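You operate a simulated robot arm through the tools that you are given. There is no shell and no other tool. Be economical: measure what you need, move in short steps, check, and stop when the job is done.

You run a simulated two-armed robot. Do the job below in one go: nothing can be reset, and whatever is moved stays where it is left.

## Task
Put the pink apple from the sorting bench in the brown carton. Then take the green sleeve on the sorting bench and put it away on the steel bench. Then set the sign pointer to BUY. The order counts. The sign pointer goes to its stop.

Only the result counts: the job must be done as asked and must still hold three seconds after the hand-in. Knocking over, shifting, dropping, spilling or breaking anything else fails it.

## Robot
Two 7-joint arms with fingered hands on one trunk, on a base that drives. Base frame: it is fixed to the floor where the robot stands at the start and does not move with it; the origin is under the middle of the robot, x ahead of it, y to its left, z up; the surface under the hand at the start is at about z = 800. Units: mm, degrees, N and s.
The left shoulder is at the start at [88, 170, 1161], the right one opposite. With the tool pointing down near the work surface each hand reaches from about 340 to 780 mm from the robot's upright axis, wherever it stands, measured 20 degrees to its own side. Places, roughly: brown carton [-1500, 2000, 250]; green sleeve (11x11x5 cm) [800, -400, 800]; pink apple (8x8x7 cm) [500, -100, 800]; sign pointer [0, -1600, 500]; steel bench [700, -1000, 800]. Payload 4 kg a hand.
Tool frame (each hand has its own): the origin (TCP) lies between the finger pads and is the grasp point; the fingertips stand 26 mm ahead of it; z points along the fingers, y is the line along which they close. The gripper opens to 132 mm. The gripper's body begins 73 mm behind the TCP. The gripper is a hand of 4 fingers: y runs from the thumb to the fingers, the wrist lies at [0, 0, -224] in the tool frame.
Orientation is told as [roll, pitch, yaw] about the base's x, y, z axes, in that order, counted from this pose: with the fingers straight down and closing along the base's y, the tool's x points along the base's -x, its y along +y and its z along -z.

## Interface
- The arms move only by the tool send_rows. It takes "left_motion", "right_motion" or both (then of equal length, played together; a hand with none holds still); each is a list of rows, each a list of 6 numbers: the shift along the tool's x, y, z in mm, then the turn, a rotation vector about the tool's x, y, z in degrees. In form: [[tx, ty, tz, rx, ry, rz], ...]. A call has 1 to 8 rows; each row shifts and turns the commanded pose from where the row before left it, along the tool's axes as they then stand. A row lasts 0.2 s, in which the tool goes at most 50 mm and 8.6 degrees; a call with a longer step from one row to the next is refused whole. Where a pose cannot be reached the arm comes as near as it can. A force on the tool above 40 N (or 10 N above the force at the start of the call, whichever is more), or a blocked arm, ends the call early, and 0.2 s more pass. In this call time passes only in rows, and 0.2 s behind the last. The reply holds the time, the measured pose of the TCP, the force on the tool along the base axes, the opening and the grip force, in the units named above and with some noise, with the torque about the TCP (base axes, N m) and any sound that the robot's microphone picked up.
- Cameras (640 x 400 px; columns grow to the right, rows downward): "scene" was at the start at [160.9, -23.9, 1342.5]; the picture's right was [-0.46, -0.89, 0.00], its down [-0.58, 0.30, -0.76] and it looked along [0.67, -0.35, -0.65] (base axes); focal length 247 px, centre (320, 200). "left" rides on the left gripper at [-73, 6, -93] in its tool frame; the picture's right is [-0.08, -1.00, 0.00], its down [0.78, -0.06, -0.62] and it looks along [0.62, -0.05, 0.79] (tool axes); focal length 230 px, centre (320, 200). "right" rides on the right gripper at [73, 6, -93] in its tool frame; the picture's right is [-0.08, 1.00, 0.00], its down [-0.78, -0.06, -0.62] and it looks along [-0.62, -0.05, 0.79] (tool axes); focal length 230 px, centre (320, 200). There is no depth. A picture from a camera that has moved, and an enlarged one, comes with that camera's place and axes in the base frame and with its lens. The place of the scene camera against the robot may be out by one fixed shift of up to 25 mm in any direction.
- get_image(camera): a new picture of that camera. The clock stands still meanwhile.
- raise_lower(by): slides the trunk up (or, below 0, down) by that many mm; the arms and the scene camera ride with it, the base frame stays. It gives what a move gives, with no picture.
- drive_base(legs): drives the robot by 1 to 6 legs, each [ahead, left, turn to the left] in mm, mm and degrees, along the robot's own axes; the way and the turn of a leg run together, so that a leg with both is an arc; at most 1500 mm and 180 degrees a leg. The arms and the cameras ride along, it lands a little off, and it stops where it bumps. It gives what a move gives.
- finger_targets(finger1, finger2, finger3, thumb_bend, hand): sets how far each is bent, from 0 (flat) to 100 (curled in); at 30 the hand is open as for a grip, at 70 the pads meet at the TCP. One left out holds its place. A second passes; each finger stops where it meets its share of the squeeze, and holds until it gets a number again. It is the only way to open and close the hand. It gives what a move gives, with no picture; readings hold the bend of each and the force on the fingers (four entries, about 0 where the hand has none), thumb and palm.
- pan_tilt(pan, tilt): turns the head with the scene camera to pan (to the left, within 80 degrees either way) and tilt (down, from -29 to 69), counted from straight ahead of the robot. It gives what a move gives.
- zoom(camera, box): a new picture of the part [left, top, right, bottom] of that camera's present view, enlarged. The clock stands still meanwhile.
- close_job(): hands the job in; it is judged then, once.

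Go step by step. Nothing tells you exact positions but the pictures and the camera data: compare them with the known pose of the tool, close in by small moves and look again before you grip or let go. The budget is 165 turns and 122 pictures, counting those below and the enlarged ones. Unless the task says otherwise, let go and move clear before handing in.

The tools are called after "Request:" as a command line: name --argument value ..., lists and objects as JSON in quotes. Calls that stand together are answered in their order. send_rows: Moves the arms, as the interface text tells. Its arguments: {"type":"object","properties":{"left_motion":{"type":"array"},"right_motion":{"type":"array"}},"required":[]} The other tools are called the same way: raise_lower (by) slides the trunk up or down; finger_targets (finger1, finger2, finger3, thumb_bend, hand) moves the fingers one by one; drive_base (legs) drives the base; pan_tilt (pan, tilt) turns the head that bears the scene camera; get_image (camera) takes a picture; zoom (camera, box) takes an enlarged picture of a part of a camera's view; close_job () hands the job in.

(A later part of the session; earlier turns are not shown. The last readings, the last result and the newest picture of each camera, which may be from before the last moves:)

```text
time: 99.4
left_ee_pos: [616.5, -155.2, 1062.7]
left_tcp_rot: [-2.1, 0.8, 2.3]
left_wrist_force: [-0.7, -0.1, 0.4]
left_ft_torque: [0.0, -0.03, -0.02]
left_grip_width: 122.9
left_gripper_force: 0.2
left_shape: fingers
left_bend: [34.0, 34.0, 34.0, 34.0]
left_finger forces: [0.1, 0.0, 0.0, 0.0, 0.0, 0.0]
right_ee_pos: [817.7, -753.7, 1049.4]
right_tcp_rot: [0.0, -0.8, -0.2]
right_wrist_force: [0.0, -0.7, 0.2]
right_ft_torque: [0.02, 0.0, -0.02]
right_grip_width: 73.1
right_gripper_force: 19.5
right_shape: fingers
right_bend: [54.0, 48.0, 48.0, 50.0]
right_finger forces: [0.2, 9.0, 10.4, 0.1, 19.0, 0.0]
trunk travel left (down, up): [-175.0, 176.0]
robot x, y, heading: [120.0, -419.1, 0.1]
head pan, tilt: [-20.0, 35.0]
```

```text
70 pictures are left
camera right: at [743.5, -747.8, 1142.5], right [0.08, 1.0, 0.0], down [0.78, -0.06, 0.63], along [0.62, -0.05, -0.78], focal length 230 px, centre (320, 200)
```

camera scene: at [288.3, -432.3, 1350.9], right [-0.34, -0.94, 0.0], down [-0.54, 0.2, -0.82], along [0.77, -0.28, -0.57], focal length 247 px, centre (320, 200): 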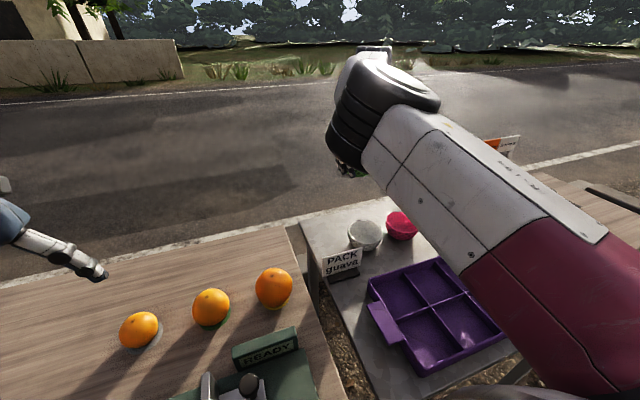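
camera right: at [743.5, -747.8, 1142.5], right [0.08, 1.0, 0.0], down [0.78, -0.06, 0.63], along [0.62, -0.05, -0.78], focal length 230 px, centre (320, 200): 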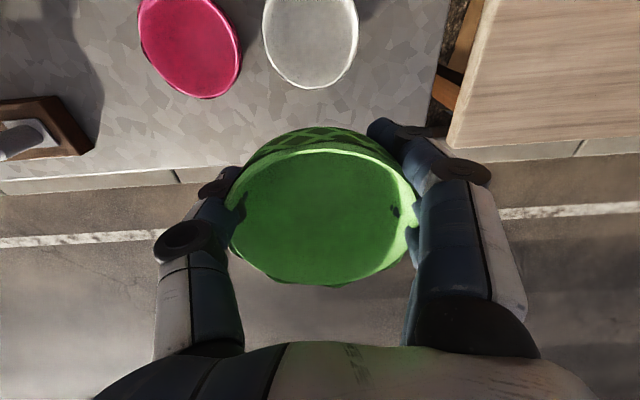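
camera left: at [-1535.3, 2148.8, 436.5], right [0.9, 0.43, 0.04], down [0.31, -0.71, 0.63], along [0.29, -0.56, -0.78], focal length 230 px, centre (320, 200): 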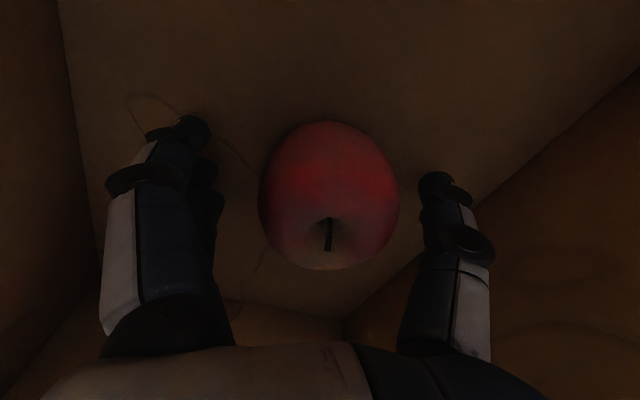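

The open spot on the bench's right-rear area, near (845,-670), is clear of the other sleeves. I'll go back left a bit to put the hand there.

Request:
drive_base --legs '[[20, 83, 0]]'

Request:
send_rows --right_motion '[[-7, 0, 25, 0, 0, 0], [0, 0, 30, 0, 0, 0], [0, 0, 25, 0, 0, 0]]'

Request:
get_image --camera "right"

Request:
get_image --camera "scene"

```text
time: 101.0
left_ee_pos: [631.5, -75.7, 1062.4]
left_tcp_rot: [-2.2, 0.8, 1.9]
left_wrist_force: [-0.2, -0.2, 0.3]
left_ft_torque: [0.03, 0.0, -0.04]
left_grip_width: 123.2
left_gripper_force: 0.1
left_shape: fingers
left_bend: [34.0, 34.0, 34.0, 34.0]
left_finger forces: [0.1, 0.1, 0.0, 0.1, 0.0, 0.0]
right_ee_pos: [826.2, -673.3, 1048.5]
right_tcp_rot: [0.0, -0.7, -0.6]
right_wrist_force: [-0.9, 0.8, 0.5]
right_ft_torque: [-0.01, 0.04, 0.01]
right_grip_width: 73.1
right_gripper_force: 19.2
right_shape: fingers
right_bend: [54.0, 48.0, 48.0, 50.0]
right_finger forces: [0.3, 9.0, 10.5, 0.1, 19.0, 0.0]
trunk travel left (down, up): [-175.0, 176.0]
robot x, y, heading: [129.0, -334.7, -0.5]
head pan, tilt: [-20.0, 35.0]
stopped in leg 1: the robot was blocked; the commanded pose is now the measured one
```

```text
time: 101.8
left_ee_pos: [629.7, -75.3, 1062.9]
left_tcp_rot: [-2.1, 0.8, 1.8]
left_wrist_force: [-0.4, 0.4, 0.0]
left_ft_torque: [0.01, 0.04, 0.0]
left_grip_width: 123.1
left_gripper_force: 0.1
left_shape: fingers
left_bend: [34.0, 34.0, 34.0, 34.0]
left_finger forces: [0.0, 0.0, 0.0, 0.0, 0.0, 0.0]
right_ee_pos: [834.6, -674.3, 968.6]
right_tcp_rot: [0.0, -0.6, -0.7]
right_wrist_force: [-0.3, 0.7, 0.0]
right_ft_torque: [0.04, -0.02, 0.0]
right_grip_width: 73.3
right_gripper_force: 19.4
right_shape: fingers
right_bend: [54.0, 48.0, 48.0, 50.0]
right_finger forces: [0.2, 9.0, 10.5, 0.0, 18.9, 0.0]
trunk travel left (down, up): [-175.0, 176.0]
robot x, y, heading: [130.2, -329.0, -0.6]
head pan, tilt: [-20.0, 35.0]
```

```text
69 pictures are left
camera right: at [761.1, -668.1, 1062.5], right [0.09, 1.0, 0.0], down [0.78, -0.07, 0.63], along [0.62, -0.05, -0.78], focal length 230 px, centre (320, 200)
```

right: 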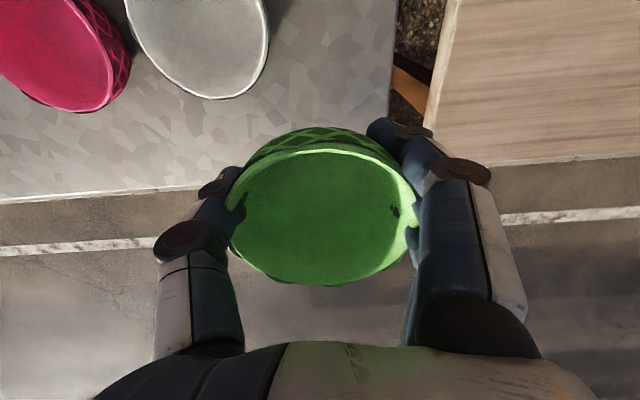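

```text
68 pictures are left
camera scene: at [300.3, -348.6, 1350.8], right [-0.35, -0.94, 0.0], down [-0.54, 0.2, -0.82], along [0.77, -0.29, -0.57], focal length 247 px, centre (320, 200)
```

scene: 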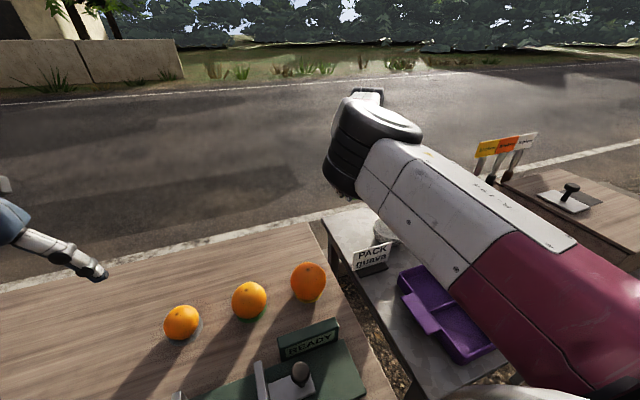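

Request:
send_rows --right_motion '[[-13, 9, 20, 0, 0, 0], [0, 0, 30, 0, 0, 0], [0, 0, 30, 0, 0, 0], [0, 0, 20, 0, 0, 0]]'

Request:
get_image --camera "right"

Request:
zoom --camera "scene" --box '[260, 150, 460, 320]'

```text
time: 102.8
left_ee_pos: [631.0, -75.4, 1063.4]
left_tcp_rot: [-2.2, 0.7, 1.8]
left_wrist_force: [0.1, -0.3, 0.3]
left_ft_torque: [0.0, 0.02, -0.03]
left_grip_width: 123.1
left_gripper_force: 0.1
left_shape: fingers
left_bend: [34.0, 34.0, 34.0, 34.0]
left_finger forces: [0.0, 0.0, 0.0, 0.0, 0.0, 0.0]
right_ee_pos: [848.8, -665.1, 869.5]
right_tcp_rot: [-0.1, -0.7, -0.7]
right_wrist_force: [-0.3, -0.1, -0.7]
right_ft_torque: [0.02, 0.01, 0.01]
right_grip_width: 72.9
right_gripper_force: 19.7
right_shape: fingers
right_bend: [54.0, 48.0, 48.0, 50.0]
right_finger forces: [0.1, 9.2, 10.6, 0.0, 18.9, 0.1]
trunk travel left (down, up): [-175.0, 176.0]
robot x, y, heading: [134.5, -333.7, -0.5]
head pan, tilt: [-20.0, 35.0]
```

```text
67 pictures are left
camera right: at [775.7, -658.8, 964.3], right [0.09, 1.0, 0.0], down [0.78, -0.07, 0.63], along [0.62, -0.05, -0.78], focal length 230 px, centre (320, 200)
```

right: 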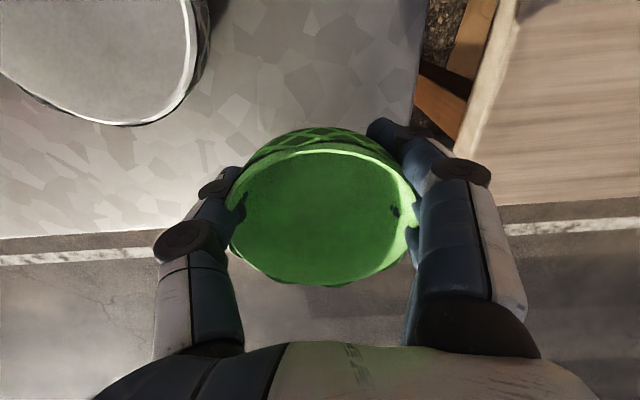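

```text
2.35 times, centred on (360, 235) of scene
camera zoom: at [299.9, -348.5, 1350.9], right [-0.35, -0.94, 0.0], down [-0.54, 0.2, -0.82], along [0.77, -0.29, -0.57], focal length 581 px, centre (226, 118)
```

zoom: 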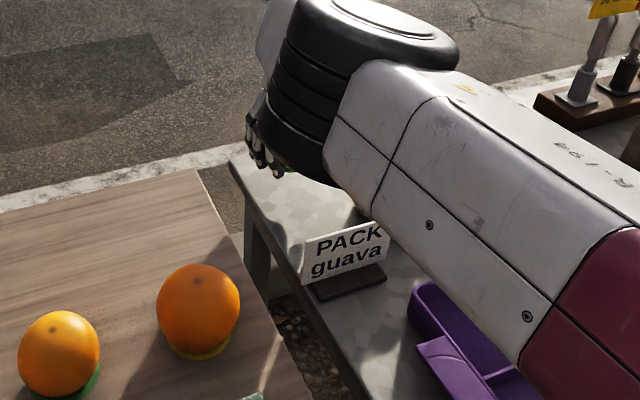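

Request:
send_rows --right_motion '[[0, -3, 12, 0, 0, 0], [0, 0, 8, 0, 0, 0], [0, 0, 5, 0, 0, 0], [0, 0, 4, 0, 0, 0]]'

```text
time: 103.8
left_ee_pos: [631.3, -74.1, 1063.1]
left_tcp_rot: [-2.1, 0.8, 1.8]
left_wrist_force: [0.2, 0.1, 0.2]
left_ft_torque: [0.02, 0.02, 0.02]
left_grip_width: 123.1
left_gripper_force: 0.1
left_shape: fingers
left_bend: [34.0, 34.0, 34.0, 34.0]
left_finger forces: [0.1, 0.0, 0.1, 0.1, 0.0, 0.0]
right_ee_pos: [848.6, -667.6, 839.1]
right_tcp_rot: [0.0, -0.7, -0.7]
right_wrist_force: [0.5, -0.6, -0.3]
right_ft_torque: [0.0, 0.03, -0.04]
right_grip_width: 73.1
right_gripper_force: 19.0
right_shape: fingers
right_bend: [54.0, 48.0, 48.0, 50.0]
right_finger forces: [0.1, 9.2, 10.6, 0.1, 18.8, 0.1]
trunk travel left (down, up): [-175.0, 176.0]
robot x, y, heading: [127.8, -329.2, -0.0]
head pan, tilt: [-20.0, 35.0]
```

Request:
send_rows --right_motion '[[0, 0, 3, 0, 0, 0], [0, 0, 3, 0, 0, 0]]'

Request:
get_image --camera "right"

```text
time: 104.4
left_ee_pos: [629.2, -74.8, 1063.5]
left_tcp_rot: [-2.2, 0.7, 1.8]
left_wrist_force: [-0.1, 0.5, -0.4]
left_ft_torque: [0.0, 0.0, 0.0]
left_grip_width: 123.4
left_gripper_force: 0.2
left_shape: fingers
left_bend: [34.0, 34.0, 34.0, 34.0]
left_finger forces: [0.0, 0.0, 0.0, 0.2, 0.0, 0.0]
right_ee_pos: [848.3, -667.6, 838.2]
right_tcp_rot: [0.1, -0.9, -0.7]
right_wrist_force: [0.7, -0.9, 14.3]
right_ft_torque: [0.41, -0.14, -0.02]
right_grip_width: 72.8
right_gripper_force: 19.6
right_shape: fingers
right_bend: [54.0, 49.0, 48.0, 50.0]
right_finger forces: [0.1, 9.1, 11.0, 0.1, 19.1, 0.0]
trunk travel left (down, up): [-175.0, 176.0]
robot x, y, heading: [130.2, -335.2, -0.6]
head pan, tilt: [-20.0, 35.0]
```

```text
65 pictures are left
camera right: at [774.4, -661.5, 930.5], right [0.09, 1.0, 0.0], down [0.77, -0.07, 0.63], along [0.63, -0.06, -0.78], focal length 230 px, centre (320, 200)
```

right: 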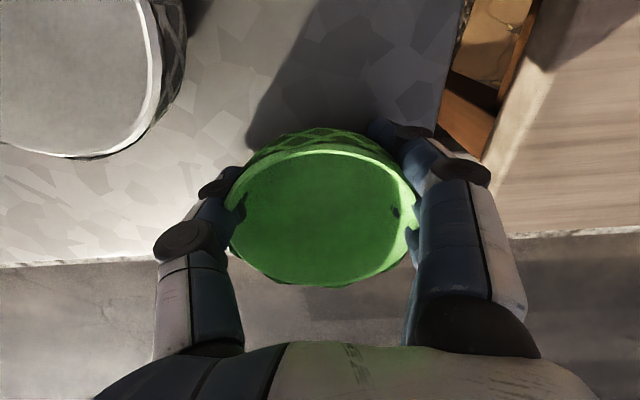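

Contact. I'll release and then lift.

Request:
send_rows --right_motion '[[0, 0, -2, 0, 0, 0]]'

Request:
finger_targets --hand "right" --finger1 27 --finger2 27 --finger3 27 --thumb_bend 27

Request:
get_image --camera "right"

```text
time: 104.8
left_ee_pos: [630.2, -75.6, 1062.8]
left_tcp_rot: [-2.2, 0.8, 1.8]
left_wrist_force: [0.5, 0.5, -0.8]
left_ft_torque: [-0.02, -0.03, 0.0]
left_grip_width: 123.1
left_gripper_force: 0.1
left_shape: fingers
left_bend: [34.0, 34.0, 34.0, 34.0]
left_finger forces: [0.0, 0.1, 0.1, 0.0, 0.1, 0.0]
right_ee_pos: [848.3, -667.9, 837.5]
right_tcp_rot: [-0.1, -0.8, -0.6]
right_wrist_force: [3.1, -0.6, 11.9]
right_ft_torque: [0.27, -0.15, -0.09]
right_grip_width: 73.1
right_gripper_force: 18.7
right_shape: fingers
right_bend: [54.0, 49.0, 48.0, 50.0]
right_finger forces: [0.0, 8.1, 11.2, 0.1, 19.0, 0.0]
trunk travel left (down, up): [-175.0, 176.0]
robot x, y, heading: [129.6, -332.3, -0.4]
head pan, tilt: [-20.0, 35.0]
```

```text
time: 105.8
left_ee_pos: [629.8, -74.4, 1062.8]
left_tcp_rot: [-2.1, 0.8, 1.8]
left_wrist_force: [-0.7, -0.3, 0.2]
left_ft_torque: [-0.02, 0.0, 0.02]
left_grip_width: 122.9
left_gripper_force: 0.1
left_shape: fingers
left_bend: [34.0, 34.0, 34.0, 34.0]
left_finger forces: [0.1, 0.0, 0.0, 0.0, 0.0, 0.1]
right_ee_pos: [848.0, -667.3, 836.0]
right_tcp_rot: [0.1, -0.7, -0.6]
right_wrist_force: [0.0, 0.6, -0.4]
right_ft_torque: [0.0, -0.02, -0.03]
right_grip_width: 142.0
right_gripper_force: 0.1
right_shape: fingers
right_bend: [27.0, 27.0, 27.0, 27.0]
right_finger forces: [0.1, 0.0, 0.0, 0.0, 0.1, 0.0]
trunk travel left (down, up): [-175.0, 176.0]
robot x, y, heading: [133.2, -335.9, -0.3]
head pan, tilt: [-20.0, 35.0]
```

```text
64 pictures are left
camera right: at [774.2, -661.4, 929.6], right [0.09, 1.0, 0.0], down [0.78, -0.07, 0.63], along [0.62, -0.05, -0.78], focal length 230 px, centre (320, 200)
```

right: 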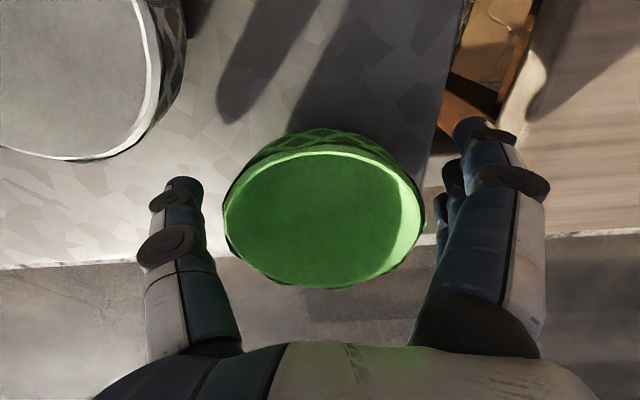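

Request:
send_rows --right_motion '[[0, 0, -20, 0, 0, 0], [0, 0, -30, 0, 0, 0], [0, 0, -40, 0, 0, 0], [0, 0, -45, 0, 0, 0], [0, 0, -45, 0, 0, 0], [0, 0, -45, 0, 0, 0]]'

Request:
get_image --camera "right"

```text
time: 107.2
left_ee_pos: [629.2, -75.2, 1064.0]
left_tcp_rot: [-2.1, 0.7, 1.8]
left_wrist_force: [0.3, 0.2, -0.6]
left_ft_torque: [0.0, 0.0, -0.04]
left_grip_width: 123.0
left_gripper_force: 0.1
left_shape: fingers
left_bend: [34.0, 34.0, 34.0, 34.0]
left_finger forces: [0.0, 0.0, 0.1, 0.1, 0.1, 0.1]
right_ee_pos: [844.7, -668.7, 1056.6]
right_tcp_rot: [0.0, -0.7, -0.7]
right_wrist_force: [-0.5, -0.1, 0.4]
right_ft_torque: [-0.01, 0.0, -0.02]
right_grip_width: 142.1
right_gripper_force: 0.0
right_shape: fingers
right_bend: [27.0, 27.0, 27.0, 27.0]
right_finger forces: [0.0, 0.0, 0.0, 0.1, 0.0, 0.1]
trunk travel left (down, up): [-175.0, 176.0]
robot x, y, heading: [134.2, -333.4, -0.3]
head pan, tilt: [-20.0, 35.0]
```

```text
63 pictures are left
camera right: at [769.9, -662.6, 1151.0], right [0.09, 1.0, 0.0], down [0.78, -0.07, 0.63], along [0.62, -0.05, -0.78], focal length 230 px, centre (320, 200)
```

right: 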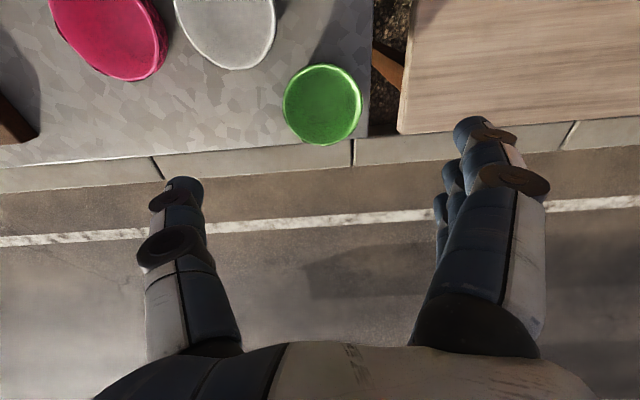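

The sleeve sits on the steel bench. I'll tuck the right hand, back off and look for the sign pointer.

Request:
send_rows --right_motion '[[30, 0, -20, 0, 0, 0], [40, 0, -20, 0, 0, 0], [40, 0, -20, 0, 0, 0], [40, 0, -20, 0, 0, 0], [40, 0, 0, 0, 0, 0], [40, 0, 0, 0, 0, 0], [40, 0, 0, 0, 0, 0]]'

Request:
drive_base --legs '[[-500, 0, 0]]'

Request:
drive_base --legs '[[0, 0, -70]]'

Request:
pan_tilt --pan 0 --tilt 35

Request:
get_image --camera "scene"

```text
time: 108.8
left_ee_pos: [627.9, -74.2, 1062.6]
left_tcp_rot: [-2.0, 0.7, 1.7]
left_wrist_force: [0.0, 0.3, 0.8]
left_ft_torque: [0.03, -0.01, 0.03]
left_grip_width: 123.2
left_gripper_force: 0.0
left_shape: fingers
left_bend: [34.0, 34.0, 34.0, 34.0]
left_finger forces: [0.0, 0.1, 0.0, 0.0, 0.1, 0.0]
right_ee_pos: [567.7, -672.7, 1125.1]
right_tcp_rot: [3.8, 0.2, -2.3]
right_wrist_force: [-0.4, 0.4, 0.1]
right_ft_torque: [-0.02, 0.02, 0.0]
right_grip_width: 142.5
right_gripper_force: 0.1
right_shape: fingers
right_bend: [27.0, 27.0, 27.0, 27.0]
right_finger forces: [0.0, 0.1, 0.1, 0.0, 0.1, 0.0]
trunk travel left (down, up): [-175.0, 176.0]
robot x, y, heading: [130.8, -333.1, -0.4]
head pan, tilt: [-20.0, 35.0]
```

```text
time: 111.7
left_ee_pos: [135.4, -73.0, 1062.3]
left_tcp_rot: [-2.1, 0.8, 1.3]
left_wrist_force: [0.5, -0.1, 0.0]
left_ft_torque: [0.02, 0.02, 0.0]
left_grip_width: 123.0
left_gripper_force: 0.0
left_shape: fingers
left_bend: [34.0, 34.0, 34.0, 34.0]
left_finger forces: [0.1, 0.0, 0.1, 0.0, 0.0, 0.0]
right_ee_pos: [70.5, -669.3, 1129.9]
right_tcp_rot: [3.9, -0.6, -2.5]
right_wrist_force: [-1.0, 0.1, -0.6]
right_ft_torque: [0.04, 0.02, 0.0]
right_grip_width: 142.8
right_gripper_force: 0.1
right_shape: fingers
right_bend: [27.0, 27.0, 27.0, 27.0]
right_finger forces: [0.0, 0.0, 0.1, 0.0, 0.0, 0.0]
trunk travel left (down, up): [-175.0, 176.0]
robot x, y, heading: [-368.6, -322.8, -1.0]
head pan, tilt: [-20.0, 35.0]
```

```text
time: 115.2
left_ee_pos: [46.9, -708.2, 1063.2]
left_tcp_rot: [-1.9, 0.8, -68.1]
left_wrist_force: [-0.8, 0.6, 0.3]
left_ft_torque: [0.04, 0.02, -0.01]
left_grip_width: 122.7
left_gripper_force: 0.1
left_shape: fingers
left_bend: [34.0, 34.0, 34.0, 34.0]
left_finger forces: [0.1, 0.1, 0.0, 0.0, 0.1, 0.0]
right_ee_pos: [-533.2, -855.6, 1129.6]
right_tcp_rot: [4.3, -0.4, -72.3]
right_wrist_force: [-0.3, 0.0, -0.2]
right_ft_torque: [0.0, -0.01, -0.01]
right_grip_width: 142.5
right_gripper_force: 0.1
right_shape: fingers
right_bend: [27.0, 27.0, 27.0, 27.0]
right_finger forces: [0.0, 0.0, 0.1, 0.0, 0.0, 0.0]
trunk travel left (down, up): [-175.0, 176.0]
robot x, y, heading: [-363.3, -325.3, -70.3]
head pan, tilt: [-20.0, 35.0]
```

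```text
time: 116.0
left_ee_pos: [48.2, -708.5, 1063.2]
left_tcp_rot: [-2.2, 0.6, -68.1]
left_wrist_force: [0.2, -0.3, -0.7]
left_ft_torque: [0.01, 0.0, 0.01]
left_grip_width: 123.3
left_gripper_force: 0.0
left_shape: fingers
left_bend: [34.0, 34.0, 34.0, 34.0]
left_finger forces: [0.0, 0.1, 0.1, 0.0, 0.1, 0.0]
right_ee_pos: [-532.9, -855.4, 1130.5]
right_tcp_rot: [4.3, -0.6, -72.1]
right_wrist_force: [0.7, -0.5, -0.5]
right_ft_torque: [0.02, -0.01, 0.02]
right_grip_width: 142.5
right_gripper_force: 0.0
right_shape: fingers
right_bend: [27.0, 27.0, 27.0, 27.0]
right_finger forces: [0.0, 0.1, 0.0, 0.1, 0.0, 0.0]
trunk travel left (down, up): [-175.0, 176.0]
robot x, y, heading: [-361.7, -326.5, -70.2]
head pan, tilt: [0.0, 35.0]
```

```text
62 pictures are left
camera scene: at [-311.7, -483.1, 1351.3], right [-0.94, -0.33, 0.0], down [-0.19, 0.54, -0.82], along [0.27, -0.77, -0.57], focal length 247 px, centre (320, 200)
```

scene: 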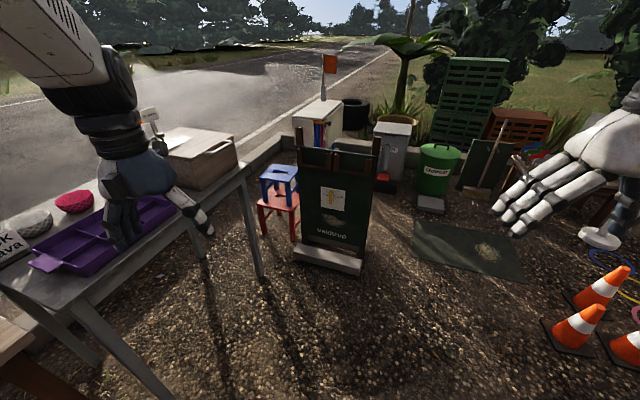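

Request:
zoom --camera "scene" --box '[270, 130, 400, 280]'

Request:
zoom --camera "scene" --box '[312, 178, 358, 220]'

```text
2.67 times, centred on (335, 205) of scene
camera zoom: at [-311.7, -483.1, 1351.3], right [-0.94, -0.33, 0.0], down [-0.19, 0.54, -0.82], along [0.27, -0.77, -0.57], focal length 659 px, centre (280, 187)
```

zoom: 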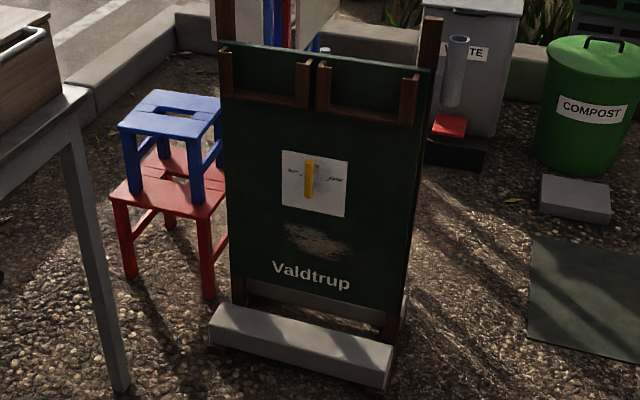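

```text
9.52 times, centred on (335, 199) of scene
camera zoom: at [-311.7, -483.1, 1351.3], right [-0.94, -0.33, 0.0], down [-0.19, 0.54, -0.82], along [0.27, -0.77, -0.57], focal length 2352 px, centre (177, 210)
```

zoom: 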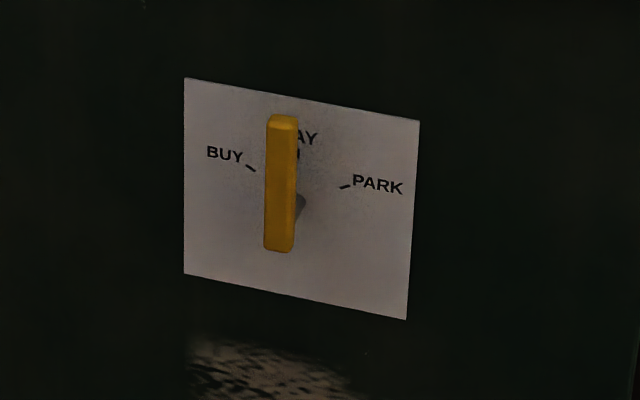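

The sign stands near x=20, y=-1650 facing +y, and BUY lies on its +x side (left as seen from the robot). I'll drive in front of it and use the left hand.

Request:
drive_base --legs '[[0, 0, -19.8], [600, 0, 0], [0, 160, 0]]'

Request:
pan_tilt --pan 10 --tilt 45

Request:
get_image --camera "scene"

```text
time: 122.1
left_ee_pos: [40.2, -1444.0, 1064.1]
left_tcp_rot: [-2.1, 0.8, -88.5]
left_wrist_force: [0.6, 0.4, -0.7]
left_ft_torque: [-0.02, 0.01, 0.04]
left_grip_width: 123.1
left_gripper_force: 0.1
left_shape: fingers
left_bend: [34.0, 34.0, 34.0, 34.0]
left_finger forces: [0.0, 0.0, 0.0, 0.1, 0.0, 0.0]
right_ee_pos: [-555.8, -1378.9, 1129.2]
right_tcp_rot: [4.3, -0.4, -92.6]
right_wrist_force: [0.2, -0.5, -0.5]
right_ft_torque: [0.02, 0.01, 0.02]
right_grip_width: 142.7
right_gripper_force: 0.1
right_shape: fingers
right_bend: [27.0, 27.0, 27.0, 27.0]
right_finger forces: [0.0, 0.0, 0.0, 0.0, 0.1, 0.1]
trunk travel left (down, up): [-175.0, 176.0]
robot x, y, heading: [-212.1, -946.4, -90.7]
head pan, tilt: [0.0, 35.0]
```

```text
time: 122.8
left_ee_pos: [39.5, -1443.6, 1062.9]
left_tcp_rot: [-2.0, 0.8, -88.5]
left_wrist_force: [0.3, 0.1, 0.1]
left_ft_torque: [0.0, -0.01, -0.01]
left_grip_width: 123.0
left_gripper_force: 0.0
left_shape: fingers
left_bend: [34.0, 34.0, 34.0, 34.0]
left_finger forces: [0.0, 0.0, 0.0, 0.1, 0.0, 0.0]
right_ee_pos: [-556.6, -1379.3, 1128.1]
right_tcp_rot: [4.2, -0.3, -92.6]
right_wrist_force: [0.1, -0.5, 0.0]
right_ft_torque: [-0.05, -0.04, -0.01]
right_grip_width: 142.6
right_gripper_force: 0.0
right_shape: fingers
right_bend: [27.0, 27.0, 27.0, 27.0]
right_finger forces: [0.0, 0.1, 0.0, 0.0, 0.0, 0.0]
trunk travel left (down, up): [-175.0, 176.0]
robot x, y, heading: [-216.5, -942.9, -91.0]
head pan, tilt: [10.0, 45.0]
```

```text
59 pictures are left
camera scene: at [-210.6, -1102.3, 1336.2], right [-0.99, -0.16, 0.0], down [-0.11, 0.7, -0.71], along [0.11, -0.7, -0.71], focal length 247 px, centre (320, 200)
```

scene: 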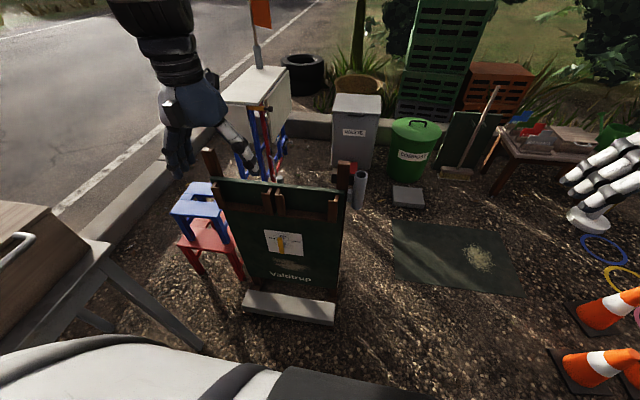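

The pointer is at about (10,-1655,508). I'll bring the left hand down in front of the board before pitching it forward.

Request:
send_rows --left_motion '[[-12, 0, 45, 2, 0, 0], [-12, 0, 45, 0, 0, 0], [-12, 0, 45, 0, 0, 0], [-12, 0, 45, 0, 0, 0], [-12, 0, 45, 0, 0, 0]]'

Request:
send_rows --left_motion '[[0, 0, 20, 0, -8, 0], [0, 0, 20, 0, -8, 0], [0, 0, 20, 0, -8, 0], [0, 0, 10, 0, -8, 0]]'

Request:
get_image --camera "scene"

Request:
get_image --camera "left"

```text
time: 124.0
left_ee_pos: [27.0, -1501.2, 835.0]
left_tcp_rot: [-4.1, 0.8, -88.5]
left_wrist_force: [0.1, 0.3, -0.4]
left_ft_torque: [0.01, 0.0, -0.01]
left_grip_width: 123.2
left_gripper_force: 0.0
left_shape: fingers
left_bend: [34.0, 34.0, 34.0, 34.0]
left_finger forces: [0.0, 0.1, 0.1, 0.1, 0.0, 0.0]
right_ee_pos: [-555.4, -1379.8, 1128.4]
right_tcp_rot: [4.2, -0.2, -92.7]
right_wrist_force: [0.0, 0.0, 0.2]
right_ft_torque: [0.02, -0.01, 0.01]
right_grip_width: 142.7
right_gripper_force: 0.1
right_shape: fingers
right_bend: [27.0, 27.0, 27.0, 27.0]
right_finger forces: [0.0, 0.1, 0.1, 0.0, 0.1, 0.1]
trunk travel left (down, up): [-175.0, 176.0]
robot x, y, heading: [-210.4, -941.7, -90.8]
head pan, tilt: [10.0, 45.0]
```

```text
time: 125.0
left_ee_pos: [22.9, -1512.7, 769.8]
left_tcp_rot: [-4.8, -31.2, -86.0]
left_wrist_force: [0.0, -0.7, -1.5]
left_ft_torque: [0.0, 0.01, -0.01]
left_grip_width: 123.4
left_gripper_force: 0.1
left_shape: fingers
left_bend: [34.0, 34.0, 34.0, 34.0]
left_finger forces: [0.0, 0.0, 0.0, 0.0, 0.0, 0.1]
right_ee_pos: [-555.8, -1379.6, 1128.6]
right_tcp_rot: [4.2, -0.5, -92.6]
right_wrist_force: [0.0, 0.4, 0.1]
right_ft_torque: [0.03, 0.0, 0.01]
right_grip_width: 142.4
right_gripper_force: 0.1
right_shape: fingers
right_bend: [27.0, 27.0, 27.0, 27.0]
right_finger forces: [0.1, 0.1, 0.0, 0.0, 0.1, 0.1]
trunk travel left (down, up): [-175.0, 176.0]
robot x, y, heading: [-213.9, -944.2, -90.8]
head pan, tilt: [10.0, 45.0]
```

```text
58 pictures are left
camera scene: at [-210.0, -1102.3, 1336.1], right [-0.99, -0.16, 0.0], down [-0.11, 0.7, -0.71], along [0.11, -0.7, -0.71], focal length 247 px, centre (320, 200)
```

scene: 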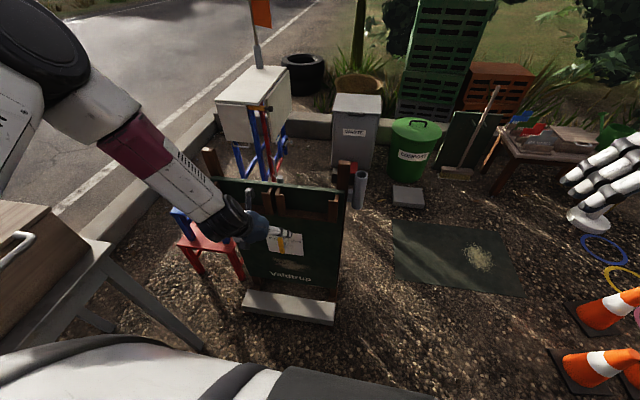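

```text
57 pictures are left
camera left: at [37.8, -1526.7, 888.5], right [-0.99, -0.09, 0.11], down [-0.08, 0.99, 0.12], along [-0.12, 0.11, -0.99], focal length 230 px, centre (320, 200)
```

left: 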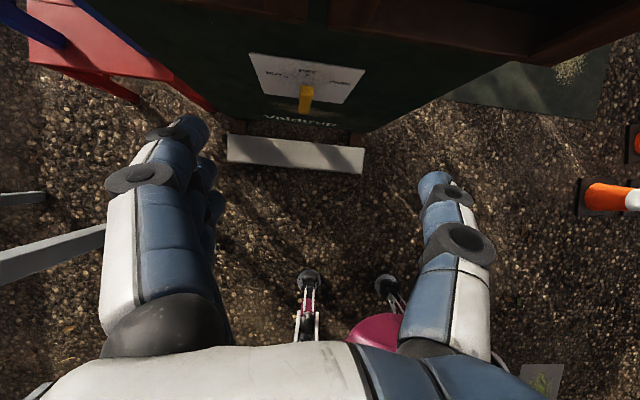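

Request:
send_rows --left_motion '[[20, 0, 34, 0, -8, 0], [25, 0, 31, 0, -8, 0], [29, 0, 27, 0, -8, 0], [33, 0, 23, 0, 0, 0]]'

Request:
get_image --camera "left"

Request:
get_image --camera "scene"

```text
time: 126.0
left_ee_pos: [10.6, -1513.0, 610.6]
left_tcp_rot: [-7.2, -55.2, -82.7]
left_wrist_force: [1.4, 0.1, 0.0]
left_ft_torque: [0.01, 0.02, 0.0]
left_grip_width: 123.0
left_gripper_force: 0.1
left_shape: fingers
left_bend: [34.0, 34.0, 34.0, 34.0]
left_finger forces: [0.0, 0.0, 0.0, 0.0, 0.1, 0.0]
right_ee_pos: [-555.6, -1380.0, 1130.2]
right_tcp_rot: [4.3, -0.4, -92.6]
right_wrist_force: [-0.2, -0.7, -0.9]
right_ft_torque: [-0.02, -0.02, -0.04]
right_grip_width: 142.8
right_gripper_force: 0.1
right_shape: fingers
right_bend: [27.0, 27.0, 27.0, 27.0]
right_finger forces: [0.1, 0.0, 0.0, 0.0, 0.1, 0.1]
trunk travel left (down, up): [-175.0, 176.0]
robot x, y, heading: [-211.5, -942.2, -90.6]
head pan, tilt: [10.0, 45.0]
```

```text
56 pictures are left
camera left: at [21.9, -1477.5, 724.2], right [-0.99, -0.07, 0.13], down [-0.11, 0.95, -0.29], along [-0.11, -0.3, -0.95], focal length 230 px, centre (320, 200)
```

left: 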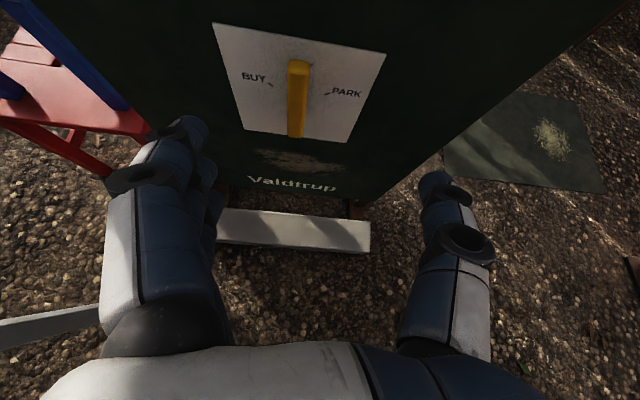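

```text
55 pictures are left
camera scene: at [-210.5, -1102.4, 1336.1], right [-0.99, -0.16, 0.0], down [-0.11, 0.7, -0.71], along [0.11, -0.7, -0.71], focal length 247 px, centre (320, 200)
```

scene: 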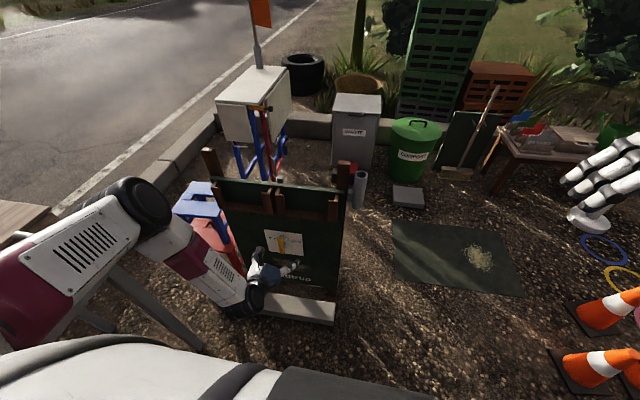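

Request:
zoom --camera "left" --box '[200, 10, 400, 160]'

Request:
zoom --camera "scene" --box '[230, 215, 330, 300]'

```text
2.67 times, centred on (300, 85) of left
camera zoom: at [21.9, -1477.5, 724.2], right [-0.99, -0.07, 0.13], down [-0.11, 0.95, -0.29], along [-0.11, -0.3, -0.95], focal length 614 px, centre (373, 507)
```

zoom: 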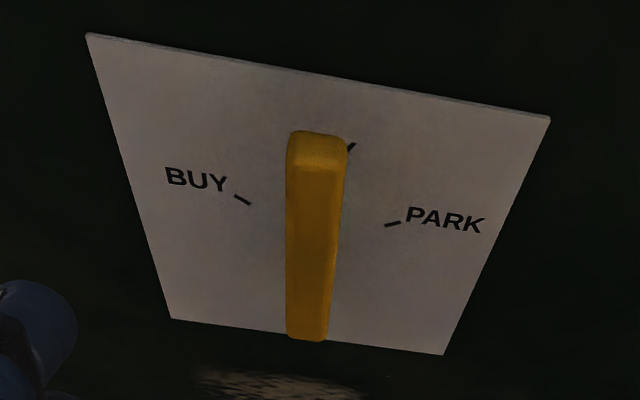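

```text
4.71 times, centred on (280, 258) of scene
camera zoom: at [-210.5, -1102.4, 1336.1], right [-0.99, -0.16, 0.0], down [-0.11, 0.7, -0.71], along [0.11, -0.7, -0.71], focal length 1162 px, centre (508, -71)
```

zoom: 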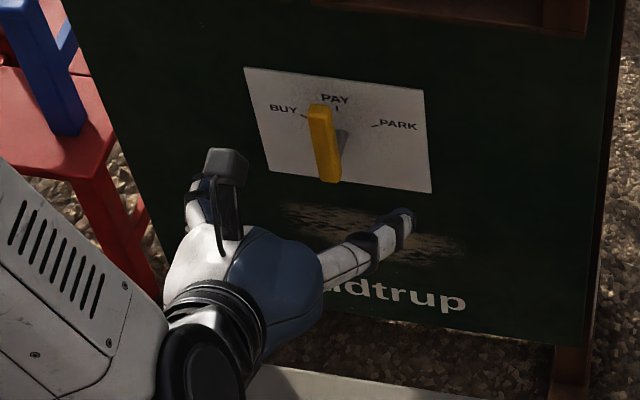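

The plate is at y≈-1665 with the pivot near (32, 501), and the bar reaches up to about z 570. I'll curl the three fingers, keep the thumb straight as a poker, and move it beside the bar's right side.

Request:
finger_targets --hand "left" --finger1 90 --finger2 90 --finger3 90 --thumb_bend 34

Request:
send_rows --left_motion '[[2.7, 17.3, 26.7, 0, 0, 0], [2.7, 17.3, 26.7, 0, 0, 0], [2.6, 17.3, 26.6, 0, 0, 0]]'

Request:
get_image --camera "left"

Request:
zoom --camera "scene" --box '[230, 215, 330, 300]'

```text
time: 127.0
left_ee_pos: [9.8, -1511.5, 611.5]
left_tcp_rot: [-7.1, -55.0, -82.7]
left_wrist_force: [0.3, -0.2, 0.3]
left_ft_torque: [-0.01, 0.02, 0.03]
left_grip_width: 49.0
left_gripper_force: 0.1
left_shape: fingers
left_bend: [90.0, 90.0, 90.0, 34.0]
left_finger forces: [0.1, 0.0, 0.1, 0.0, 0.0, 0.1]
right_ee_pos: [-556.4, -1379.2, 1129.0]
right_tcp_rot: [4.3, -0.4, -92.6]
right_wrist_force: [-0.5, -0.4, -0.2]
right_ft_torque: [-0.01, 0.02, -0.01]
right_grip_width: 142.7
right_gripper_force: 0.0
right_shape: fingers
right_bend: [27.0, 27.0, 27.0, 27.0]
right_finger forces: [0.0, 0.0, 0.0, 0.1, 0.1, 0.1]
trunk travel left (down, up): [-175.0, 176.0]
robot x, y, heading: [-214.0, -942.2, -90.8]
head pan, tilt: [10.0, 45.0]
```

```text
time: 127.8
left_ee_pos: [61.3, -1573.0, 554.7]
left_tcp_rot: [-7.1, -55.0, -82.6]
left_wrist_force: [-0.5, -0.1, 0.9]
left_ft_torque: [0.02, 0.0, -0.04]
left_grip_width: 49.1
left_gripper_force: 0.1
left_shape: fingers
left_bend: [90.0, 90.0, 90.0, 34.0]
left_finger forces: [0.1, 0.0, 0.1, 0.0, 0.0, 0.0]
right_ee_pos: [-556.9, -1379.3, 1129.3]
right_tcp_rot: [4.4, -0.4, -92.5]
right_wrist_force: [0.2, 0.4, 0.1]
right_ft_torque: [0.04, -0.01, -0.02]
right_grip_width: 142.6
right_gripper_force: 0.1
right_shape: fingers
right_bend: [27.0, 27.0, 27.0, 27.0]
right_finger forces: [0.0, 0.0, 0.1, 0.1, 0.1, 0.0]
trunk travel left (down, up): [-175.0, 176.0]
robot x, y, heading: [-215.9, -939.9, -90.8]
head pan, tilt: [10.0, 45.0]
```

```text
52 pictures are left
camera left: at [73.1, -1537.5, 668.3], right [-0.99, -0.07, 0.13], down [-0.11, 0.95, -0.29], along [-0.11, -0.3, -0.95], focal length 230 px, centre (320, 200)
```

left: 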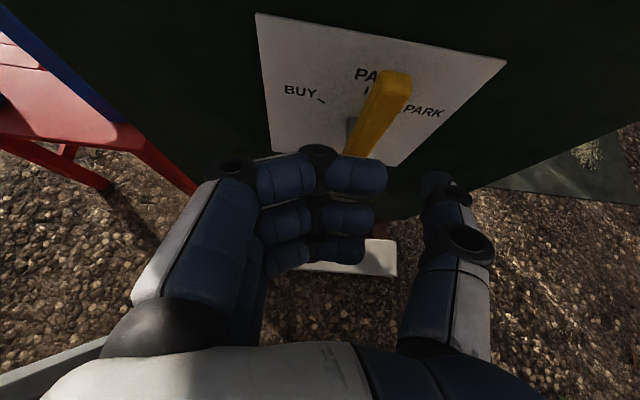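

```text
4.71 times, centred on (280, 258) of scene
camera zoom: at [-210.3, -1102.6, 1336.0], right [-0.99, -0.16, 0.0], down [-0.11, 0.7, -0.71], along [0.11, -0.7, -0.71], focal length 1162 px, centre (508, -71)
```

zoom: 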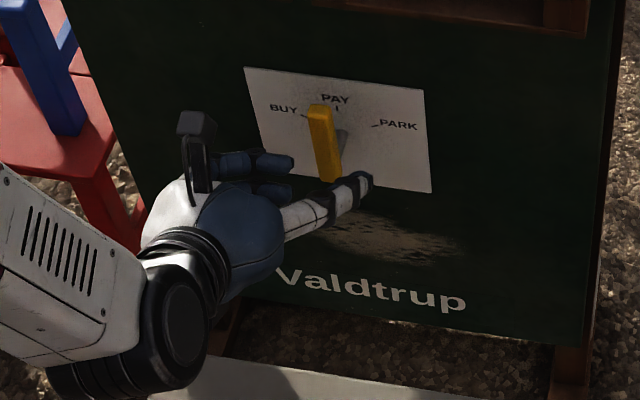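

Clearances look fine. I'll advance the thumb beside the bar, staying about 12 mm short of the plate.

Request:
send_rows --left_motion '[[-10.3, 1, 15.1, 0, 0, 0], [-10.3, 1, 15.1, 0, 0, 0], [-9, 0, 13, 0, 0, 0]]'

Request:
get_image --camera "left"

Request:
zoom --camera "scene" --box '[230, 215, 330, 300]'

```text
time: 128.6
left_ee_pos: [64.8, -1624.3, 555.5]
left_tcp_rot: [-7.1, -55.0, -82.6]
left_wrist_force: [-0.1, 1.9, 0.5]
left_ft_torque: [-0.02, 0.01, -0.02]
left_grip_width: 48.8
left_gripper_force: 0.8
left_shape: fingers
left_bend: [90.0, 90.0, 90.0, 34.0]
left_finger forces: [0.0, 0.7, 0.0, 0.0, 0.0, 0.0]
right_ee_pos: [-556.4, -1378.6, 1128.7]
right_tcp_rot: [4.3, -0.3, -92.6]
right_wrist_force: [-0.2, -0.2, 0.2]
right_ft_torque: [0.0, 0.02, 0.01]
right_grip_width: 142.7
right_gripper_force: 0.0
right_shape: fingers
right_bend: [27.0, 27.0, 27.0, 27.0]
right_finger forces: [0.1, 0.0, 0.0, 0.1, 0.1, 0.1]
trunk travel left (down, up): [-175.0, 176.0]
robot x, y, heading: [-214.7, -942.3, -90.8]
head pan, tilt: [10.0, 45.0]
```

```text
50 pictures are left
camera left: at [77.4, -1590.5, 668.9], right [-0.99, -0.07, 0.13], down [-0.11, 0.95, -0.29], along [-0.11, -0.3, -0.95], focal length 230 px, centre (320, 200)
```

left: 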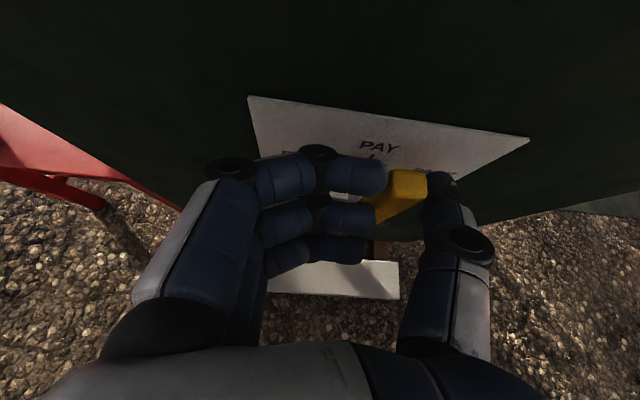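

```text
4.71 times, centred on (280, 258) of scene
camera zoom: at [-210.5, -1102.3, 1336.1], right [-0.99, -0.16, 0.0], down [-0.11, 0.7, -0.71], along [0.11, -0.7, -0.71], focal length 1162 px, centre (508, -71)
```

zoom: 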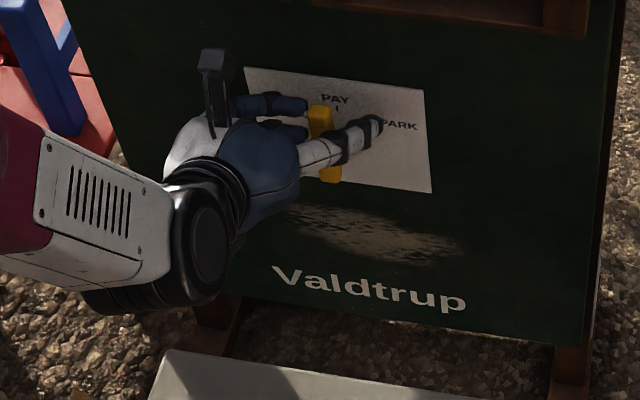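

The thumb is just right of the bar, but the curled fingers are close on its left. I'll curl them fully and back off a few mm so only the thumb overlaps the bar.

Request:
finger_targets --hand "left" --finger1 100 --finger2 100 --finger3 100

Request:
send_rows --left_motion '[[2.8, 0, -4.2, 0, 0, 0]]'

Request:
zoom --camera "left" --box '[220, 80, 500, 290]'

Request:
zoom --camera "scene" --box '[260, 215, 330, 270]'

```text
time: 129.6
left_ee_pos: [64.9, -1624.0, 556.2]
left_tcp_rot: [-7.2, -55.0, -82.6]
left_wrist_force: [0.1, 0.1, -0.1]
left_ft_torque: [0.01, 0.01, -0.02]
left_grip_width: 57.5
left_gripper_force: 0.0
left_shape: fingers
left_bend: [100.0, 100.0, 100.0, 34.0]
left_finger forces: [0.1, 0.0, 0.1, 0.0, 0.1, 0.0]
right_ee_pos: [-556.4, -1380.7, 1128.8]
right_tcp_rot: [4.3, -0.5, -92.7]
right_wrist_force: [0.6, 0.9, -0.3]
right_ft_torque: [-0.02, 0.02, 0.02]
right_grip_width: 142.6
right_gripper_force: 0.1
right_shape: fingers
right_bend: [27.0, 27.0, 27.0, 27.0]
right_finger forces: [0.0, 0.0, 0.1, 0.0, 0.0, 0.0]
trunk travel left (down, up): [-175.0, 176.0]
robot x, y, heading: [-213.6, -944.1, -91.0]
head pan, tilt: [10.0, 45.0]
```

```text
time: 130.0
left_ee_pos: [66.4, -1621.6, 555.2]
left_tcp_rot: [-7.0, -54.9, -82.7]
left_wrist_force: [0.3, 0.2, 0.0]
left_ft_torque: [0.01, 0.01, -0.01]
left_grip_width: 57.4
left_gripper_force: 0.0
left_shape: fingers
left_bend: [100.0, 100.0, 100.0, 34.0]
left_finger forces: [0.1, 0.1, 0.0, 0.0, 0.0, 0.0]
right_ee_pos: [-555.6, -1379.1, 1127.4]
right_tcp_rot: [4.3, -0.4, -92.6]
right_wrist_force: [0.2, 0.3, 0.0]
right_ft_torque: [0.0, 0.0, -0.01]
right_grip_width: 142.5
right_gripper_force: 0.0
right_shape: fingers
right_bend: [27.0, 27.0, 27.0, 27.0]
right_finger forces: [0.0, 0.0, 0.1, 0.1, 0.0, 0.0]
trunk travel left (down, up): [-175.0, 176.0]
robot x, y, heading: [-214.0, -944.2, -90.8]
head pan, tilt: [10.0, 45.0]
```

```text
1.90 times, centred on (360, 185) of left
camera zoom: at [77.4, -1586.0, 668.9], right [-0.99, -0.07, 0.13], down [-0.11, 0.95, -0.29], along [-0.11, -0.3, -0.95], focal length 438 px, centre (244, 229)
```

zoom: 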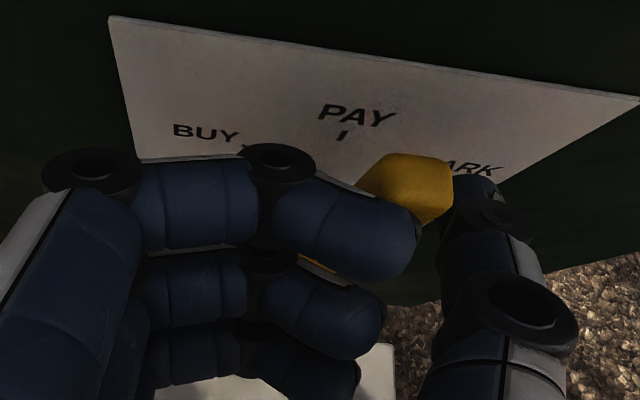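

```text
7.27 times, centred on (295, 242) of scene
camera zoom: at [-210.4, -1102.2, 1336.1], right [-0.99, -0.16, 0.0], down [-0.11, 0.7, -0.71], along [0.11, -0.7, -0.71], focal length 1796 px, centre (502, -109)
```

zoom: 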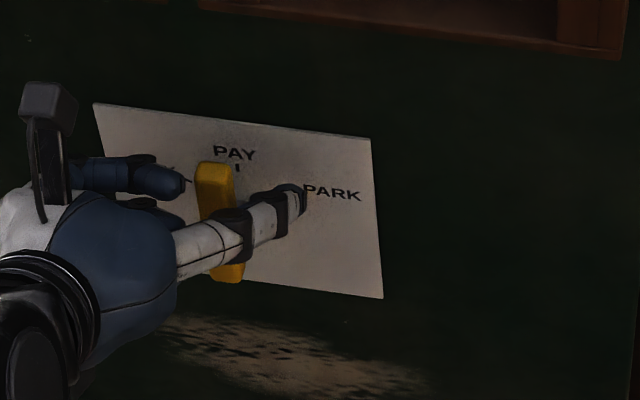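

Request:
send_rows --left_motion '[[0, 10, 0, 0, 0, 0], [0, 10, 0, 0, 0, 0], [0, 10, 0, 0, 0, 0]]'

Request:
zoom --camera "scene" --box '[260, 215, 330, 270]'

Request:
zoom --camera "left" --box '[220, 80, 500, 290]'

```text
time: 130.8
left_ee_pos: [93.4, -1620.9, 552.7]
left_tcp_rot: [-7.2, -55.1, -82.7]
left_wrist_force: [-0.7, 0.9, 1.2]
left_ft_torque: [-0.02, 0.05, -0.01]
left_grip_width: 58.1
left_gripper_force: 0.2
left_shape: fingers
left_bend: [100.0, 100.0, 100.0, 34.0]
left_finger forces: [0.0, 0.0, 0.0, 0.0, 1.0, 0.1]
right_ee_pos: [-557.6, -1379.4, 1128.6]
right_tcp_rot: [4.3, -0.4, -92.5]
right_wrist_force: [-0.3, 0.0, -0.7]
right_ft_torque: [-0.01, 0.0, -0.01]
right_grip_width: 142.6
right_gripper_force: 0.1
right_shape: fingers
right_bend: [27.0, 27.0, 27.0, 27.0]
right_finger forces: [0.0, 0.0, 0.1, 0.0, 0.0, 0.1]
trunk travel left (down, up): [-175.0, 176.0]
robot x, y, heading: [-213.1, -943.2, -90.8]
head pan, tilt: [10.0, 45.0]
```

```text
7.27 times, centred on (295, 242) of scene
camera zoom: at [-210.4, -1102.2, 1336.1], right [-0.99, -0.16, 0.0], down [-0.11, 0.7, -0.71], along [0.11, -0.7, -0.71], focal length 1796 px, centre (502, -109)
```

zoom: 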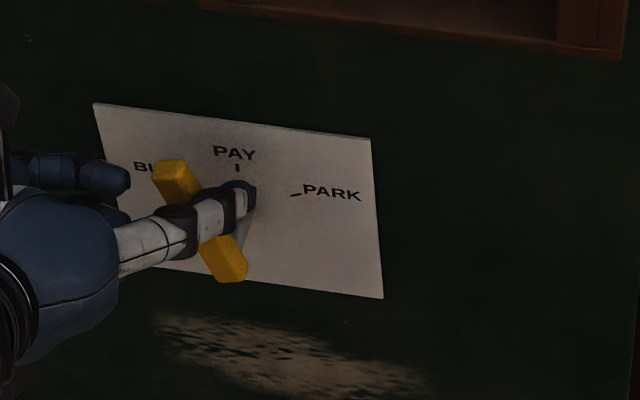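

```text
1.90 times, centred on (360, 185) of left
camera zoom: at [105.7, -1585.5, 666.7], right [-0.99, -0.07, 0.13], down [-0.11, 0.95, -0.29], along [-0.11, -0.3, -0.95], focal length 438 px, centre (244, 229)
```

zoom: 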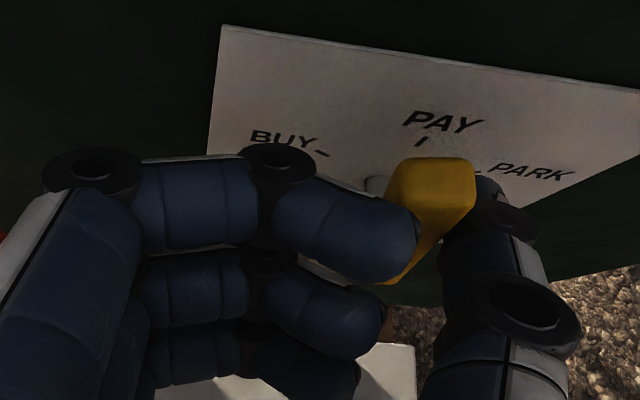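

The bar is turning toward BUY with very little force, so I'll continue along its arc.

Request:
send_rows --left_motion '[[2, 8, 1.4, 0, 0, 0], [2.5, 8, 1.7, 0, 0, 0]]'

Request:
zoom --camera "scene" --box '[260, 215, 330, 270]'

```text
time: 131.4
left_ee_pos: [109.7, -1619.5, 545.6]
left_tcp_rot: [-7.1, -55.1, -82.5]
left_wrist_force: [-0.1, 0.2, 0.7]
left_ft_torque: [-0.06, 0.16, -0.02]
left_grip_width: 57.9
left_gripper_force: 0.9
left_shape: fingers
left_bend: [100.0, 100.0, 100.0, 34.0]
left_finger forces: [0.1, 0.0, 0.1, 0.0, 1.7, 0.0]
right_ee_pos: [-557.3, -1379.3, 1128.7]
right_tcp_rot: [4.4, -0.5, -92.7]
right_wrist_force: [0.2, 0.1, 0.2]
right_ft_torque: [0.04, 0.01, -0.01]
right_grip_width: 142.6
right_gripper_force: 0.1
right_shape: fingers
right_bend: [27.0, 27.0, 27.0, 27.0]
right_finger forces: [0.0, 0.1, 0.0, 0.0, 0.0, 0.1]
trunk travel left (down, up): [-175.0, 176.0]
robot x, y, heading: [-213.4, -940.5, -90.7]
head pan, tilt: [10.0, 45.0]
```

```text
7.27 times, centred on (295, 242) of scene
camera zoom: at [-210.5, -1102.1, 1336.2], right [-0.99, -0.16, 0.0], down [-0.11, 0.7, -0.71], along [0.11, -0.7, -0.71], focal length 1796 px, centre (502, -109)
```

zoom: 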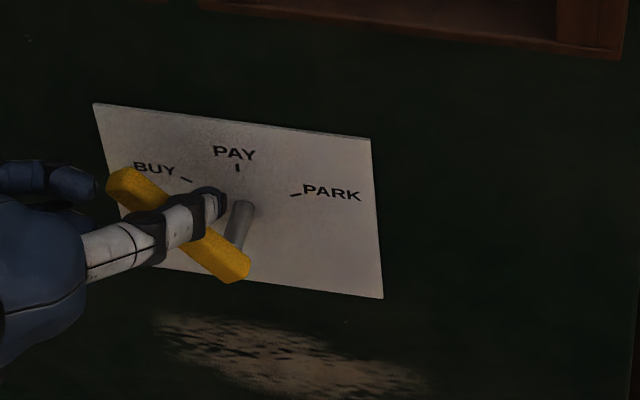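

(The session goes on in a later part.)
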